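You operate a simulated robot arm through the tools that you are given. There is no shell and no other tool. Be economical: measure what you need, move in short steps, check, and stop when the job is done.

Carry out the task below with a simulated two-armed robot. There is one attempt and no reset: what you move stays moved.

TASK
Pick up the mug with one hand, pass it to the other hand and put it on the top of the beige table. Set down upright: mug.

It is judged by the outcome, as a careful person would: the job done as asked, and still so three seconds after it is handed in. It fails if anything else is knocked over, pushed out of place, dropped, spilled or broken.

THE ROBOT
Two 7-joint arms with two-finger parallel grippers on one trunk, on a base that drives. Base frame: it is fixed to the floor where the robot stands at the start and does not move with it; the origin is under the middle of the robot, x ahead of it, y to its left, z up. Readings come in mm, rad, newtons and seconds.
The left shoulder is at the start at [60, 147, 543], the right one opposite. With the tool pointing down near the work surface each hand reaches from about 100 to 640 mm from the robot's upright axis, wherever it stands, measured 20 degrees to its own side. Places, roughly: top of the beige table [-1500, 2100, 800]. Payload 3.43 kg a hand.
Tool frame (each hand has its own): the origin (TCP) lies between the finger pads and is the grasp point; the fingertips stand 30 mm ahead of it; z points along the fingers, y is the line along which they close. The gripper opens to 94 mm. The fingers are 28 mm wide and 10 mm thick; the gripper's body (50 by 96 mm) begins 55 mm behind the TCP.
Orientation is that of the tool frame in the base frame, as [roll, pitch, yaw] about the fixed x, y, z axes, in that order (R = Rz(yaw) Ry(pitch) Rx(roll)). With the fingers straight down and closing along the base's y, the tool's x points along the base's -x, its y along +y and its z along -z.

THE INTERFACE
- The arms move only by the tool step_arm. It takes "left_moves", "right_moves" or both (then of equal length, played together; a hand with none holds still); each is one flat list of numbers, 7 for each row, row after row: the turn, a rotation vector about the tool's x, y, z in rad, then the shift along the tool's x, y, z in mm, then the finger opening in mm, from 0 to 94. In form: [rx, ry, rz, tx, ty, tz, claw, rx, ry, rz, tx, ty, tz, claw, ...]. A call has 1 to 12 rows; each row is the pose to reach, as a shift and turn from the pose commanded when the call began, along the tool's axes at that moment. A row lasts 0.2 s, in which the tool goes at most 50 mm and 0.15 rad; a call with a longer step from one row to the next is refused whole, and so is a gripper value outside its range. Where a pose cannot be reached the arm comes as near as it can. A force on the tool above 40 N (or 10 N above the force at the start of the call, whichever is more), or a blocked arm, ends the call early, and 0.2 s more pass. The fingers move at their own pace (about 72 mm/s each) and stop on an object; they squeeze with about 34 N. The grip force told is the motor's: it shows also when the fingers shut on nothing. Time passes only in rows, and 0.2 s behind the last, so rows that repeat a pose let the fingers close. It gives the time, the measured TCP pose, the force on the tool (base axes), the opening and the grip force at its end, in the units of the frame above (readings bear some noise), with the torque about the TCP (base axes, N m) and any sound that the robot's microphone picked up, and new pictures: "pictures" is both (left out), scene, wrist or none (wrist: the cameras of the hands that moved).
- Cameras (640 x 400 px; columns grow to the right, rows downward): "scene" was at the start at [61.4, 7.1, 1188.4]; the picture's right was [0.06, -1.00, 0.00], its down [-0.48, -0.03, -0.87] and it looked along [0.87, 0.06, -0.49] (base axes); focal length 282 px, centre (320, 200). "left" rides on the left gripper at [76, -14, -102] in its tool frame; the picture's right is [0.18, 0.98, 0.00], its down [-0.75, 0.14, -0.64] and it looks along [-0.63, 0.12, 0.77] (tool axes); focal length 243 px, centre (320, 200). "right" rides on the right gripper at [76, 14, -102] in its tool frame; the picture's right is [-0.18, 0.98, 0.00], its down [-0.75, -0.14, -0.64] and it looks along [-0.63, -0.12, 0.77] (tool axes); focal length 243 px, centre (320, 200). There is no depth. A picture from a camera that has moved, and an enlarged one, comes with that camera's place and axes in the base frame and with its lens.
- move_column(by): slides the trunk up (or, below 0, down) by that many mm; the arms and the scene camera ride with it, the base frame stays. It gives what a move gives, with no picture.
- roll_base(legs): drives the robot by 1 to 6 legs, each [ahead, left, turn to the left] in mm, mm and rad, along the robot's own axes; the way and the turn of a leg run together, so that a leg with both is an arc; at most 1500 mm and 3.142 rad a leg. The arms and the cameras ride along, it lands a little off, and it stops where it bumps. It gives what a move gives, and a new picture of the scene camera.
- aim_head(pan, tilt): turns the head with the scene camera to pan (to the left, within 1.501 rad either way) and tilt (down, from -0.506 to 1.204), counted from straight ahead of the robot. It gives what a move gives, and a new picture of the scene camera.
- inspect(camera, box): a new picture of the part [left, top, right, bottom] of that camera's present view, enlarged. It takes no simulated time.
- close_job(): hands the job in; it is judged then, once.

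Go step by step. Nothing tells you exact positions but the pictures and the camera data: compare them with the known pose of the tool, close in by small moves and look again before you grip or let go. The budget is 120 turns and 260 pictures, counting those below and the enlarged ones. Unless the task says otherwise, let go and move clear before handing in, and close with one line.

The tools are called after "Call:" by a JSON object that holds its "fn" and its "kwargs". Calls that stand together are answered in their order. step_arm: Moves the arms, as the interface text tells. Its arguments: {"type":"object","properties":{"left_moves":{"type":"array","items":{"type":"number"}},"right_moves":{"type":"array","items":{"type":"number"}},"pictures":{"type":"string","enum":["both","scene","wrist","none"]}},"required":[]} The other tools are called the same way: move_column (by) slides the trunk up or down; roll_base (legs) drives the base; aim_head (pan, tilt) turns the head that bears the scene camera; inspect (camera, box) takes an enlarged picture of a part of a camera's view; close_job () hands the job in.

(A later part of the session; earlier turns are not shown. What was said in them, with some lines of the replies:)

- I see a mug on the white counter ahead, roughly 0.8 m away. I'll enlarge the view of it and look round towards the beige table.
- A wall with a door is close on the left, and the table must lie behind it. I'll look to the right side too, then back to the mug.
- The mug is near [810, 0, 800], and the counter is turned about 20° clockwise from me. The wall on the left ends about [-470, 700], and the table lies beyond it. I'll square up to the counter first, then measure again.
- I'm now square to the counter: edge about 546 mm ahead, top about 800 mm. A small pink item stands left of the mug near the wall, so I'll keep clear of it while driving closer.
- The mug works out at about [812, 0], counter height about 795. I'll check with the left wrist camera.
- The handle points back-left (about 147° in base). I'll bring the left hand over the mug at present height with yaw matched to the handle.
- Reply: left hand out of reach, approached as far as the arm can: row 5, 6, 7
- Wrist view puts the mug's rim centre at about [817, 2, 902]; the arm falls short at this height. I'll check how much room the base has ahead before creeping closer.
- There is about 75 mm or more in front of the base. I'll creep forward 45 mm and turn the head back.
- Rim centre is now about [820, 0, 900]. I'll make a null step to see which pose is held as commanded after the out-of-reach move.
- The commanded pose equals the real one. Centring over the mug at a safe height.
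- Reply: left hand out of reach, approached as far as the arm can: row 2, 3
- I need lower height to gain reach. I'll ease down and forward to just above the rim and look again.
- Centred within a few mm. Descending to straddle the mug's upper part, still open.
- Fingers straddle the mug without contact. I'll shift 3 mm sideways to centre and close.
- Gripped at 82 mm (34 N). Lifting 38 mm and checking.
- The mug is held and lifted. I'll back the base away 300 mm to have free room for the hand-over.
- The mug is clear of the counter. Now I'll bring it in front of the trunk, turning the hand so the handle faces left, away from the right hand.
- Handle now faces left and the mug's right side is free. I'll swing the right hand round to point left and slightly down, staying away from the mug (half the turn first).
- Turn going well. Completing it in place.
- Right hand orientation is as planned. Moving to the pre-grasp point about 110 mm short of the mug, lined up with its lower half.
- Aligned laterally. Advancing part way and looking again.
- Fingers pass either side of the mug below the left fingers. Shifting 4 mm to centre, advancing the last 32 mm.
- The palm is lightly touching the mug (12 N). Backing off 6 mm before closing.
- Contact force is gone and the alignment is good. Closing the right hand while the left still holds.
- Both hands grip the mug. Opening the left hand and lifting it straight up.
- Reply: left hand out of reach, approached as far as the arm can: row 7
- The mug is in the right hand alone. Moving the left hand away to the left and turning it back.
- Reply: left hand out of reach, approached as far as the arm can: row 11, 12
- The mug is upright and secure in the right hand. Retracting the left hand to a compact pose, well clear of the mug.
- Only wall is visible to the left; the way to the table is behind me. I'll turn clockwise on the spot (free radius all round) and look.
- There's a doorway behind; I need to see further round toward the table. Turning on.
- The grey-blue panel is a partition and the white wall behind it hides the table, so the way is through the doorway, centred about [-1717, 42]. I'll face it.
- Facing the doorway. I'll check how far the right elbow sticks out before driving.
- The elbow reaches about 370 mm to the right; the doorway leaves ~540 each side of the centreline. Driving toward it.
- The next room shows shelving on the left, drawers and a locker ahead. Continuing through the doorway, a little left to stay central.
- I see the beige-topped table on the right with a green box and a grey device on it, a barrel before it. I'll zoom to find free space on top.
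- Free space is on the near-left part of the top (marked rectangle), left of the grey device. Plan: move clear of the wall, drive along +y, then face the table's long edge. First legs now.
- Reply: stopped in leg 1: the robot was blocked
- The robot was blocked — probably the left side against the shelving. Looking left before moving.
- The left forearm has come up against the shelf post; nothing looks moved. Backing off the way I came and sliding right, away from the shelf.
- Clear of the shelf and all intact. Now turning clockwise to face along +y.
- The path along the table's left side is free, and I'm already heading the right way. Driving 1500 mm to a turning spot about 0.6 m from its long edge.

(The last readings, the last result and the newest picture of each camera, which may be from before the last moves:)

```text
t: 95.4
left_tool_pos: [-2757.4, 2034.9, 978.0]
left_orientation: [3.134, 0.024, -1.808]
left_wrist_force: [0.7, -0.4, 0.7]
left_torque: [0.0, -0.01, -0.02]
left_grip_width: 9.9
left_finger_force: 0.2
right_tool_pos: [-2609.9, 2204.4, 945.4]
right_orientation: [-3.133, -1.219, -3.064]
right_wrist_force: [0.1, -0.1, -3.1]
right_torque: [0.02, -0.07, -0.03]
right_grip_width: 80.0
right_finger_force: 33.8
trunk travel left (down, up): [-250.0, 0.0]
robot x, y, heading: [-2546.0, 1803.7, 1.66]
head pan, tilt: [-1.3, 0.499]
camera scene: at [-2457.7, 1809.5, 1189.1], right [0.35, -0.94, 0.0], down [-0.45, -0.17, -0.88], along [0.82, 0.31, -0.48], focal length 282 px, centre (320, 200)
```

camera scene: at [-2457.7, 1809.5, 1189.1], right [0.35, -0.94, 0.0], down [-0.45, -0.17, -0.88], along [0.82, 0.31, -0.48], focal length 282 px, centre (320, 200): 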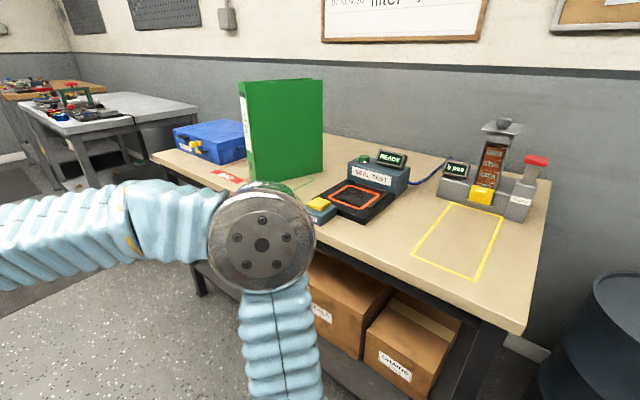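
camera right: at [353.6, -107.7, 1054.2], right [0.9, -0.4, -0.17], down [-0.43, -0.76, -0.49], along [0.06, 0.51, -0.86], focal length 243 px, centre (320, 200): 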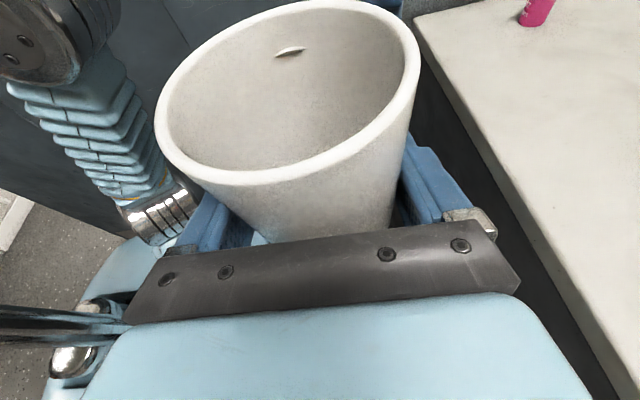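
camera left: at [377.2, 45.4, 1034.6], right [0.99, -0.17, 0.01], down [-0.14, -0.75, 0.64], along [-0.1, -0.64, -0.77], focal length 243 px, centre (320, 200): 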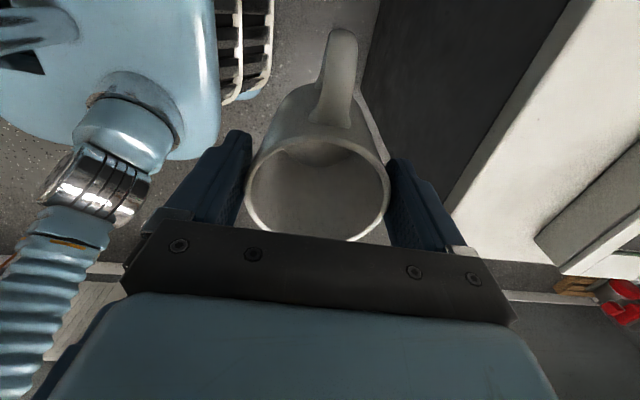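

I have a clear view of the table: a test unit mat, a yellow-outlined zone and a free gap between them near the front edge. I'll aim for that gap (about [-1878, 1823]); first turn to face the edge.

Call:
{"fn": "aim_head", "kwargs": {"pan": 0.0, "tilt": 0.7}}

Call:
{"fn": "roll_base", "kwargs": {"legs": [[0, 0, -1.967]]}}

```text
t: 96.9
left_tool_pos: [-2756.3, 2035.7, 978.1]
left_orientation: [3.136, 0.024, -1.808]
left_wrist_force: [0.4, 0.6, -0.3]
left_torque: [0.0, 0.01, 0.01]
left_grip_width: 10.0
left_finger_force: 0.1
right_tool_pos: [-2609.4, 2203.0, 945.4]
right_orientation: [-3.133, -1.219, -3.063]
right_wrist_force: [0.3, -0.2, -3.0]
right_torque: [0.02, -0.04, 0.01]
right_grip_width: 79.9
right_finger_force: 33.9
trunk travel left (down, up): [-250.0, 0.0]
robot x, y, heading: [-2541.7, 1807.1, 1.661]
head pan, tilt: [0.0, 0.7]
camera scene: at [-2550.2, 1862.2, 1171.3], right [1.0, 0.09, 0.0], down [0.06, -0.64, -0.76], along [-0.07, 0.76, -0.64], focal length 282 px, centre (320, 200)
```

scene: 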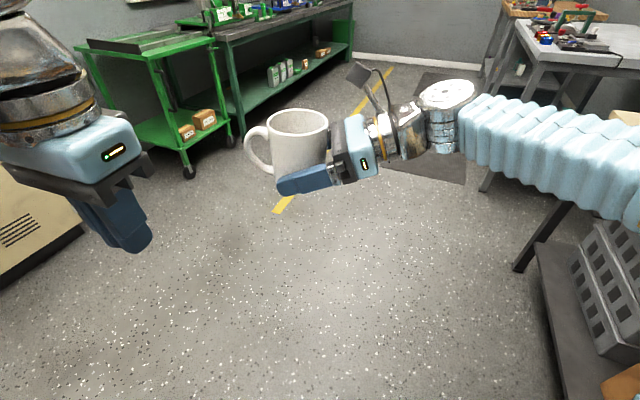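

```text
t: 102.0
left_tool_pos: [-2254.0, 1916.6, 977.4]
left_orientation: [3.135, 0.024, 2.518]
left_wrist_force: [0.3, 0.1, -0.4]
left_torque: [-0.01, -0.02, 0.01]
left_grip_width: 10.2
left_finger_force: 0.0
right_tool_pos: [-2154.3, 1716.3, 945.6]
right_orientation: [-3.133, -1.221, 1.265]
right_wrist_force: [-0.4, -0.5, -3.6]
right_torque: [0.0, 0.0, 0.01]
right_grip_width: 79.8
right_finger_force: 34.0
trunk travel left (down, up): [-250.0, 0.0]
robot x, y, heading: [-2548.7, 1805.0, -0.3]
head pan, tilt: [0.0, 0.7]
camera scene: at [-2492.7, 1791.1, 1171.3], right [-0.29, -0.96, 0.0], down [-0.62, 0.19, -0.76], along [0.73, -0.22, -0.64], focal length 282 px, centre (320, 200)
```

scene: 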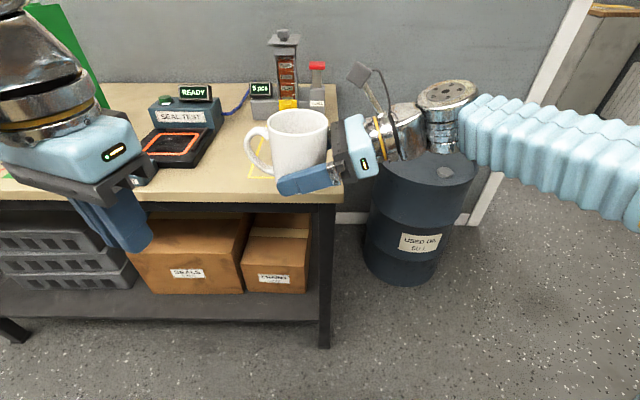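

Nearly square to the edge (about 510 mm ahead; the table's right corner just right of centre). Sliding left 180 mm, then ahead 150 mm.

Call:
{"fn": "roll_base", "kwargs": {"legs": [[0, 180, 0], [140, 0, 0]]}}

```text
t: 104.4
left_tool_pos: [-2068.0, 2046.6, 976.5]
left_orientation: [3.136, 0.024, 2.521]
left_wrist_force: [0.1, 0.1, 0.2]
left_torque: [-0.02, -0.01, 0.01]
left_grip_width: 10.0
left_finger_force: 0.0
right_tool_pos: [-1967.1, 1846.7, 945.6]
right_orientation: [-3.133, -1.221, 1.266]
right_wrist_force: [-0.3, 0.0, -2.9]
right_torque: [0.02, -0.05, -0.03]
right_grip_width: 80.0
right_finger_force: 33.7
trunk travel left (down, up): [-250.0, 0.0]
robot x, y, heading: [-2357.9, 1937.3, -0.294]
head pan, tilt: [0.0, 0.7]
camera scene: at [-2306.0, 1921.6, 1171.3], right [-0.29, -0.96, 0.0], down [-0.62, 0.19, -0.76], along [0.73, -0.22, -0.64], focal length 282 px, centre (320, 200)
```

scene: 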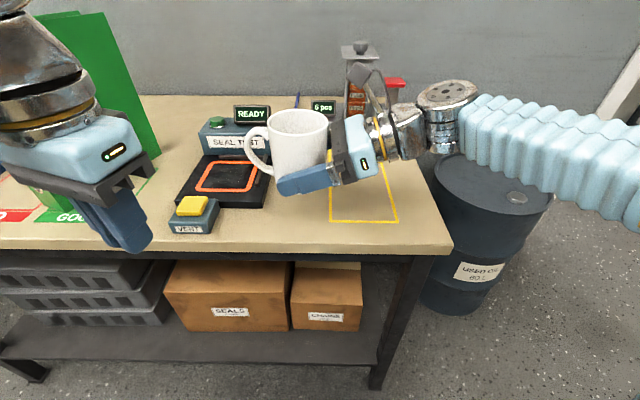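

The mug hovers left of the yellow outline and right of the mat. I'll extend 50 mm over the gap, then lower most of the way.

Call:
{"fn": "step_arm", "kwargs": {"right_moves": [0, 0, 0, -1, 25, -2, 55, 0, 0, 0, -1.7, 50, -4.7, 55, 0, 0, 0, -20.5, 50, 2.1, 55, 0, 0, 0, -39.3, 50, 9, 55, 0, 0, 0, -58, 50, 15.8, 55, 0, 0, 0, -76.9, 50, 22.7, 55, 0, 0, 0, -76.9, 50, 22.7, 55]}}

```text
t: 106.0
left_tool_pos: [-2067.1, 2047.7, 977.1]
left_orientation: [3.135, 0.022, 2.521]
left_wrist_force: [0.1, -0.1, -0.7]
left_torque: [0.02, 0.0, 0.0]
left_grip_width: 9.8
left_finger_force: 0.1
right_tool_pos: [-1919.0, 1827.9, 866.0]
right_orientation: [-3.132, -1.219, 1.265]
right_wrist_force: [-0.7, -0.3, -3.0]
right_torque: [-0.04, 0.0, 0.04]
right_grip_width: 79.7
right_finger_force: 33.8
trunk travel left (down, up): [-250.0, 0.0]
robot x, y, heading: [-2358.1, 1937.6, -0.293]
head pan, tilt: [0.0, 0.7]
camera scene: at [-2305.7, 1921.5, 1171.3], right [-0.29, -0.96, 0.0], down [-0.62, 0.19, -0.76], along [0.73, -0.22, -0.64], focal length 282 px, centre (320, 200)
camera right: at [-1926.7, 1757.4, 972.3], right [0.92, -0.35, -0.18], down [-0.39, -0.78, -0.49], along [0.03, 0.52, -0.86], focal length 243 px, centre (320, 200)
```

scene: 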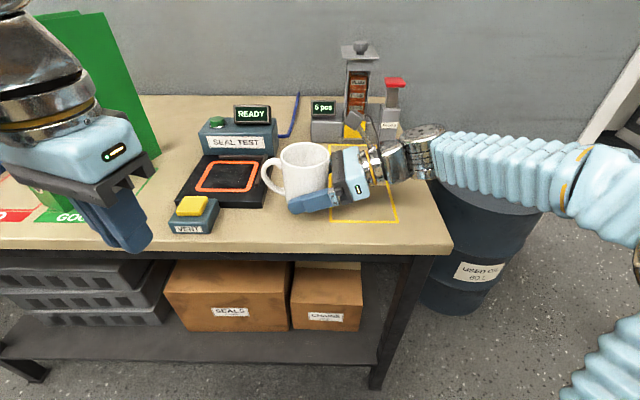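
right: 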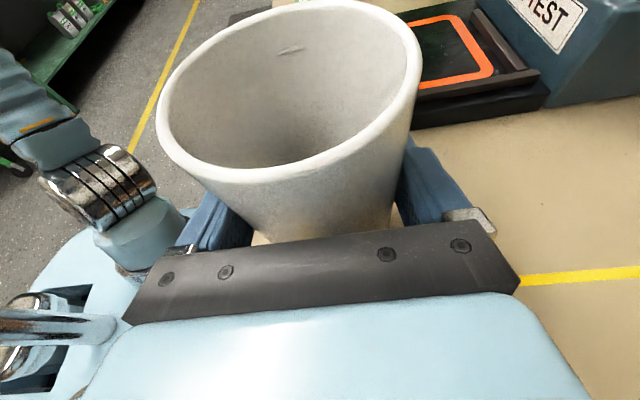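

Position looks right; zooming to judge the gap under the mug and to the mat.

Call:
{"fn": "inspect", "kwargs": {"camera": "scene", "box": [200, 120, 400, 245]}}

```text
3.20 times, centred on (300, 182) of scene
camera zoom: at [-2305.7, 1921.5, 1171.3], right [-0.29, -0.96, 0.0], down [-0.62, 0.19, -0.76], along [0.73, -0.22, -0.64], focal length 901 px, centre (384, 256)
```

zoom: 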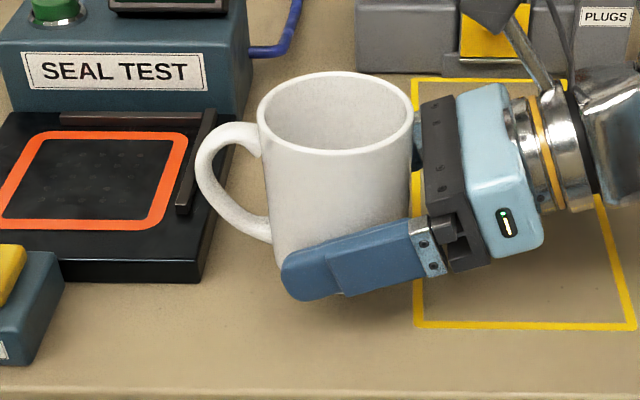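

The handle would come close to the mat, so I'll shift 18 mm right and lower another 16 mm.

Call:
{"fn": "step_arm", "kwargs": {"right_moves": [0, 0, 0, -6.2, 0, -16.9, 55, 0, 0, 0, -13.7, 0, -14.2, 55, 0, 0, 0, -21.2, 0, -11.4, 55, 0, 0, 0, -21.2, 0, -11.4, 55], "pictures": "none"}}

Call:
{"fn": "inspect", "kwargs": {"camera": "scene", "box": [200, 120, 400, 245]}}

```text
t: 107.0
left_tool_pos: [-2068.0, 2045.3, 976.8]
left_orientation: [3.134, 0.023, 2.519]
left_wrist_force: [-0.2, 0.4, -0.2]
left_torque: [0.03, 0.0, 0.03]
left_grip_width: 9.9
left_finger_force: 0.1
right_tool_pos: [-1926.1, 1808.0, 848.5]
right_orientation: [-3.133, -1.219, 1.265]
right_wrist_force: [0.1, 0.7, -2.8]
right_torque: [0.01, -0.01, 0.03]
right_grip_width: 79.7
right_finger_force: 34.1
trunk travel left (down, up): [-250.0, 0.0]
robot x, y, heading: [-2364.1, 1941.9, -0.303]
head pan, tilt: [0.0, 0.7]
```

```text
3.20 times, centred on (300, 182) of scene
camera zoom: at [-2305.8, 1921.5, 1171.3], right [-0.29, -0.96, 0.0], down [-0.62, 0.19, -0.76], along [0.73, -0.22, -0.64], focal length 901 px, centre (384, 256)
```

zoom: 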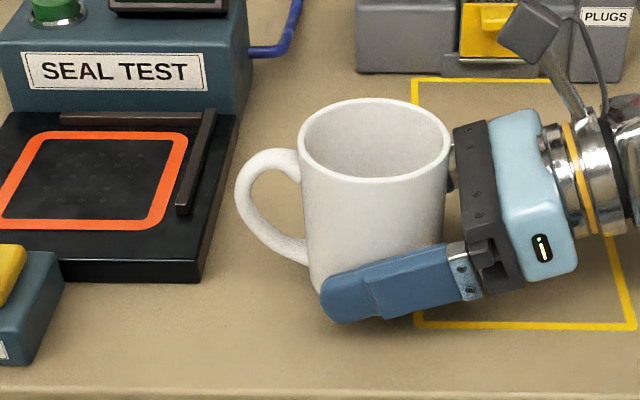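

Clear of the mat now. Lowering in 2–3 mm steps and watching the force.

Call:
{"fn": "step_arm", "kwargs": {"right_moves": [0, 0, 0, -2.4, 0, 0.86, 55, 0, 0, 0, -4.7, 0, 1.7, 55, 0, 0, 0, -7, 0, 2.6, 55, 0, 0, 0, -7, 0, 2.6, 55], "pictures": "none"}}

```text
t: 108.0
left_tool_pos: [-2068.1, 2047.4, 977.9]
left_orientation: [3.136, 0.022, 2.521]
left_wrist_force: [0.6, 0.7, 0.4]
left_torque: [-0.01, -0.01, 0.0]
left_grip_width: 10.2
left_finger_force: 0.0
right_tool_pos: [-1926.0, 1809.1, 841.7]
right_orientation: [-3.131, -1.221, 1.265]
right_wrist_force: [-0.3, 0.7, -4.0]
right_torque: [0.0, 0.02, 0.01]
right_grip_width: 80.1
right_finger_force: 34.0
trunk travel left (down, up): [-250.0, 0.0]
robot x, y, heading: [-2357.9, 1937.2, -0.297]
head pan, tilt: [0.0, 0.7]
```

Call:
{"fn": "step_arm", "kwargs": {"right_moves": [0, 0, 0, -1.9, 0, 0.7, 55, 0, 0, 0, -3.8, 0, 1.4, 55, 0, 0, 0, -3.8, 0, 1.4, 55], "pictures": "none"}}

Call:
{"fn": "inspect", "kwargs": {"camera": "scene", "box": [240, 140, 380, 228]}}

```text
t: 108.8
left_tool_pos: [-2067.9, 2047.2, 977.6]
left_orientation: [3.135, 0.022, 2.519]
left_wrist_force: [-0.7, -0.5, -0.2]
left_torque: [0.01, -0.04, 0.01]
left_grip_width: 10.0
left_finger_force: 0.0
right_tool_pos: [-1925.5, 1809.7, 837.6]
right_orientation: [-3.133, -1.22, 1.265]
right_wrist_force: [-0.7, 0.0, -2.8]
right_torque: [-0.05, 0.04, -0.02]
right_grip_width: 79.9
right_finger_force: 34.4
trunk travel left (down, up): [-250.0, 0.0]
robot x, y, heading: [-2360.8, 1938.2, -0.294]
head pan, tilt: [0.0, 0.7]
```

```text
4.55 times, centred on (310, 184) of scene
camera zoom: at [-2305.8, 1921.5, 1171.3], right [-0.29, -0.96, 0.0], down [-0.62, 0.19, -0.76], along [0.73, -0.22, -0.64], focal length 1280 px, centre (366, 273)
```

zoom: 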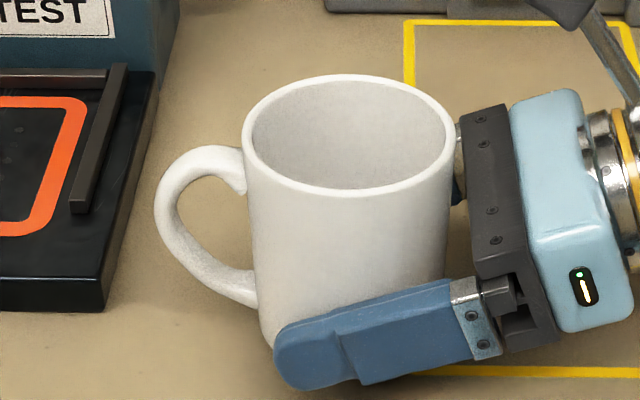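

Still only the mug's weight on the wrist. Continuing downward by millimetres.

Call:
{"fn": "step_arm", "kwargs": {"right_moves": [0, 0, 0, -1.4, 0, 0.5, 55, 0, 0, 0, -2.8, 0, 1.0, 55, 0, 0, 0, -4.2, 0, 1.5, 55, 0, 0, 0, -4.2, 0, 1.5, 55], "pictures": "none"}}

```text
t: 109.8
left_tool_pos: [-2066.3, 2045.8, 979.2]
left_orientation: [3.135, 0.024, 2.521]
left_wrist_force: [0.0, -0.6, -0.9]
left_torque: [-0.01, 0.03, -0.02]
left_grip_width: 9.9
left_finger_force: 0.1
right_tool_pos: [-1926.5, 1810.5, 833.1]
right_orientation: [-3.132, -1.22, 1.264]
right_wrist_force: [-0.1, 0.2, -2.4]
right_torque: [-0.03, 0.01, -0.04]
right_grip_width: 79.7
right_finger_force: 34.0
trunk travel left (down, up): [-250.0, 0.0]
robot x, y, heading: [-2360.5, 1933.3, -0.298]
head pan, tilt: [0.0, 0.7]
```

Call:
{"fn": "step_arm", "kwargs": {"right_moves": [0, 0, 0, -1.4, 0, 0.5, 55, 0, 0, 0, -2.8, 0, 1.0, 55, 0, 0, 0, -2.8, 0, 1.0, 55], "pictures": "none"}}

Call:
{"fn": "inspect", "kwargs": {"camera": "scene", "box": [240, 140, 380, 228]}}

```text
t: 110.6
left_tool_pos: [-2068.2, 2047.4, 977.3]
left_orientation: [3.135, 0.023, 2.518]
left_wrist_force: [0.1, 0.2, -0.3]
left_torque: [0.0, 0.0, -0.05]
left_grip_width: 10.1
left_finger_force: 0.0
right_tool_pos: [-1926.1, 1810.2, 830.0]
right_orientation: [-3.131, -1.22, 1.266]
right_wrist_force: [-0.2, 0.5, -2.9]
right_torque: [0.0, 0.04, -0.01]
right_grip_width: 79.7
right_finger_force: 34.1
trunk travel left (down, up): [-250.0, 0.0]
robot x, y, heading: [-2359.8, 1934.9, -0.295]
head pan, tilt: [0.0, 0.7]
```

```text
4.55 times, centred on (310, 184) of scene
camera zoom: at [-2305.8, 1921.5, 1171.3], right [-0.29, -0.96, 0.0], down [-0.62, 0.19, -0.76], along [0.73, -0.22, -0.64], focal length 1280 px, centre (366, 273)
```

zoom: 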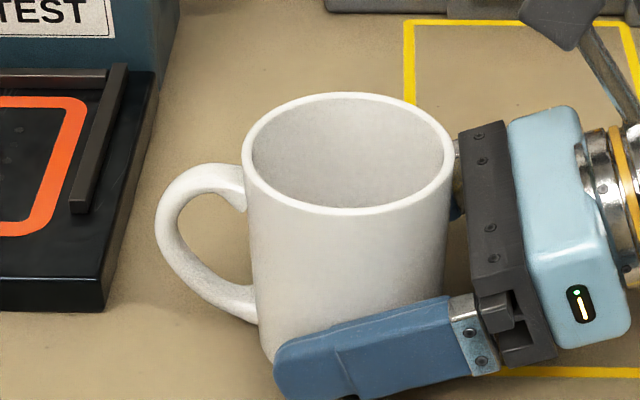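

No contact yet; the top is a bit lower than taken. Continuing in small steps.

Call:
{"fn": "step_arm", "kwargs": {"right_moves": [0, 0, 0, -1.4, 0, 0.5, 55, 0, 0, 0, -2.8, 0, 1.0, 55, 0, 0, 0, -4.2, 0, 1.5, 55, 0, 0, 0, -5.6, 0, 2.0, 55, 0, 0, 0, -5.6, 0, 2, 55], "pictures": "none"}}

```text
t: 111.8
left_tool_pos: [-2069.2, 2047.8, 978.4]
left_orientation: [3.134, 0.024, 2.521]
left_wrist_force: [-0.3, -0.7, -0.3]
left_torque: [-0.01, 0.0, -0.02]
left_grip_width: 9.8
left_finger_force: 0.0
right_tool_pos: [-1925.8, 1811.2, 825.5]
right_orientation: [-3.138, -1.219, 1.27]
right_wrist_force: [5.7, -0.9, 21.4]
right_torque: [-0.05, 0.05, 0.01]
right_grip_width: 79.9
right_finger_force: 33.7
trunk travel left (down, up): [-250.0, 0.0]
robot x, y, heading: [-2355.0, 1935.2, -0.295]
head pan, tilt: [0.0, 0.7]
```

Contact (24 N). Easing up 1.5 mm and checking uprightness.

Call:
{"fn": "step_arm", "kwargs": {"right_moves": [0, 0, 0, 1.3, 0, -0.4, 55, 0, 0, 0, 1.3, 0, -0.4, 55], "pictures": "wrist"}}

Call:
{"fn": "inspect", "kwargs": {"camera": "scene", "box": [230, 140, 390, 240]}}

```text
t: 112.4
left_tool_pos: [-2067.6, 2047.1, 978.5]
left_orientation: [3.134, 0.027, 2.52]
left_wrist_force: [-0.8, 0.6, 0.1]
left_torque: [0.04, 0.01, 0.0]
left_grip_width: 10.0
left_finger_force: 0.1
right_tool_pos: [-1925.9, 1810.9, 825.2]
right_orientation: [-3.131, -1.219, 1.263]
right_wrist_force: [4.8, -1.5, 7.7]
right_torque: [0.24, -0.27, -0.12]
right_grip_width: 79.6
right_finger_force: 33.9
trunk travel left (down, up): [-250.0, 0.0]
robot x, y, heading: [-2360.0, 1932.8, -0.297]
head pan, tilt: [0.0, 0.7]
camera right: at [-1933.3, 1740.8, 932.0], right [0.92, -0.35, -0.18], down [-0.39, -0.78, -0.48], along [0.03, 0.52, -0.86], focal length 243 px, centre (320, 200)
```

right: 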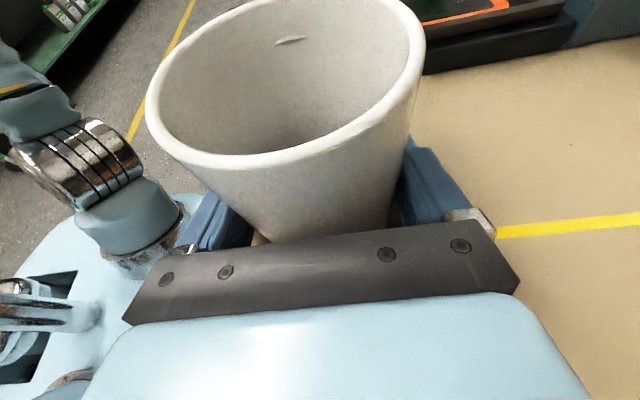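

```text
4.00 times, centred on (310, 190) of scene
camera zoom: at [-2306.0, 1921.6, 1171.2], right [-0.29, -0.96, 0.0], down [-0.62, 0.19, -0.76], along [0.73, -0.22, -0.64], focal length 1126 px, centre (360, 240)
```

zoom: 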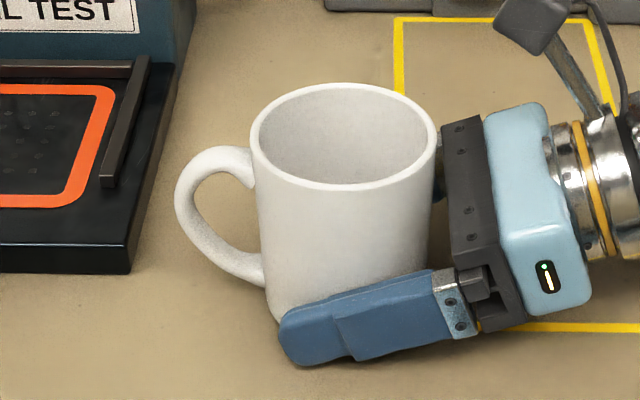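

The mug's bottom is at table level (~790) with fingertips ~12 mm above it, upright. Releasing gently.

Call:
{"fn": "step_arm", "kwargs": {"right_moves": [0, 0, 0, 0, 0, 0, 82, 0, 0, 0, 0, 0, 0, 86, 0, 0, 0, 0, 0, 0, 94, 0, 0, 0, 0, 0, 0, 94], "pictures": "wrist"}}

Call:
{"fn": "inspect", "kwargs": {"camera": "scene", "box": [230, 140, 390, 240]}}

```text
t: 113.4
left_tool_pos: [-2067.8, 2047.2, 978.6]
left_orientation: [3.134, 0.024, 2.521]
left_wrist_force: [0.7, 0.5, 1.3]
left_torque: [-0.04, 0.01, -0.01]
left_grip_width: 10.0
left_finger_force: 0.1
right_tool_pos: [-1925.7, 1810.9, 825.6]
right_orientation: [-3.132, -1.22, 1.265]
right_wrist_force: [-0.1, -0.5, -0.8]
right_torque: [0.04, -0.02, -0.03]
right_grip_width: 94.0
right_finger_force: 0.1
trunk travel left (down, up): [-250.0, 0.0]
robot x, y, heading: [-2357.7, 1938.9, -0.295]
head pan, tilt: [0.0, 0.7]
camera right: at [-1933.3, 1740.9, 932.8], right [0.92, -0.35, -0.18], down [-0.39, -0.78, -0.49], along [0.03, 0.52, -0.86], focal length 243 px, centre (320, 200)
```

right: 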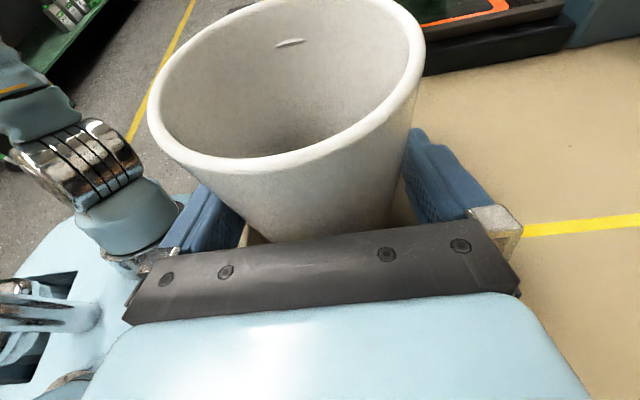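

```text
4.00 times, centred on (310, 190) of scene
camera zoom: at [-2306.0, 1921.6, 1171.3], right [-0.29, -0.96, 0.0], down [-0.62, 0.19, -0.76], along [0.73, -0.22, -0.64], focal length 1126 px, centre (360, 240)
```

zoom: 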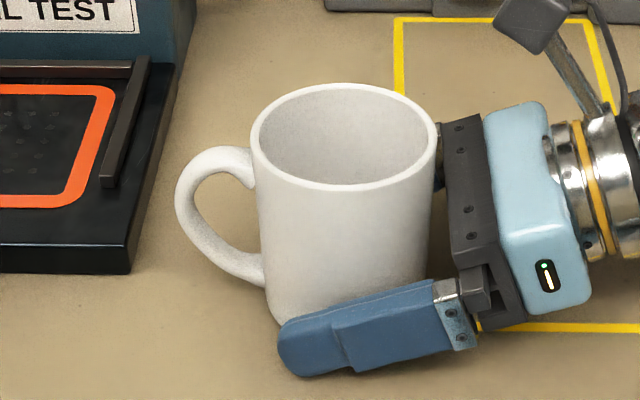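

Released, mug standing free. Withdrawing straight back along the fingers.

Call:
{"fn": "step_arm", "kwargs": {"right_moves": [0, 0, 0, 0, 0, -15, 94, 0, 0, 0, 0, 0, -40, 94, 0, 0, 0, 0, 0, -75, 94, 0, 0, 0, 0, 0, -110, 94, 0, 0, 0, 20, -30, -140, 94, 0, 0, 0, 40, -60, -160, 94], "pictures": "scene"}}

```text
t: 114.8
left_tool_pos: [-2067.8, 2048.1, 978.4]
left_orientation: [3.134, 0.025, 2.521]
left_wrist_force: [0.6, 0.6, -0.4]
left_torque: [0.01, 0.05, -0.01]
left_grip_width: 9.9
left_finger_force: 0.0
right_tool_pos: [-2026.0, 1699.1, 918.8]
right_orientation: [-3.133, -1.218, 1.265]
right_wrist_force: [0.2, -0.1, -0.4]
right_torque: [0.04, 0.0, 0.0]
right_grip_width: 93.9
right_finger_force: 0.0
trunk travel left (down, up): [-250.0, 0.0]
robot x, y, heading: [-2364.5, 1937.1, -0.292]
head pan, tilt: [0.0, 0.7]
camera scene: at [-2305.7, 1921.6, 1171.3], right [-0.29, -0.96, 0.0], down [-0.62, 0.19, -0.76], along [0.73, -0.22, -0.64], focal length 282 px, centre (320, 200)
```

scene: 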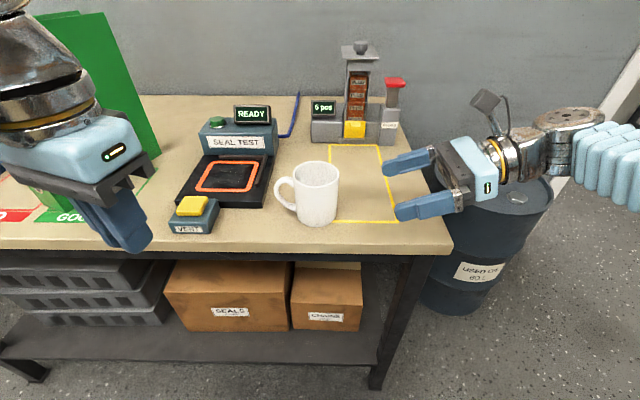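

The mug stands upright on the beige table, both hands are empty and clear, and nothing on the table has been disturbed. Handing in.

Call:
{"fn": "close_job", "kwargs": {}}

```text
The job is handed in.
```

The mug was picked up with the left hand, passed to the right hand, and set down upright on the beige table. On the way the left forearm touched a shelf post; the shelf and the items I could see on it looked undisturbed afterwards.
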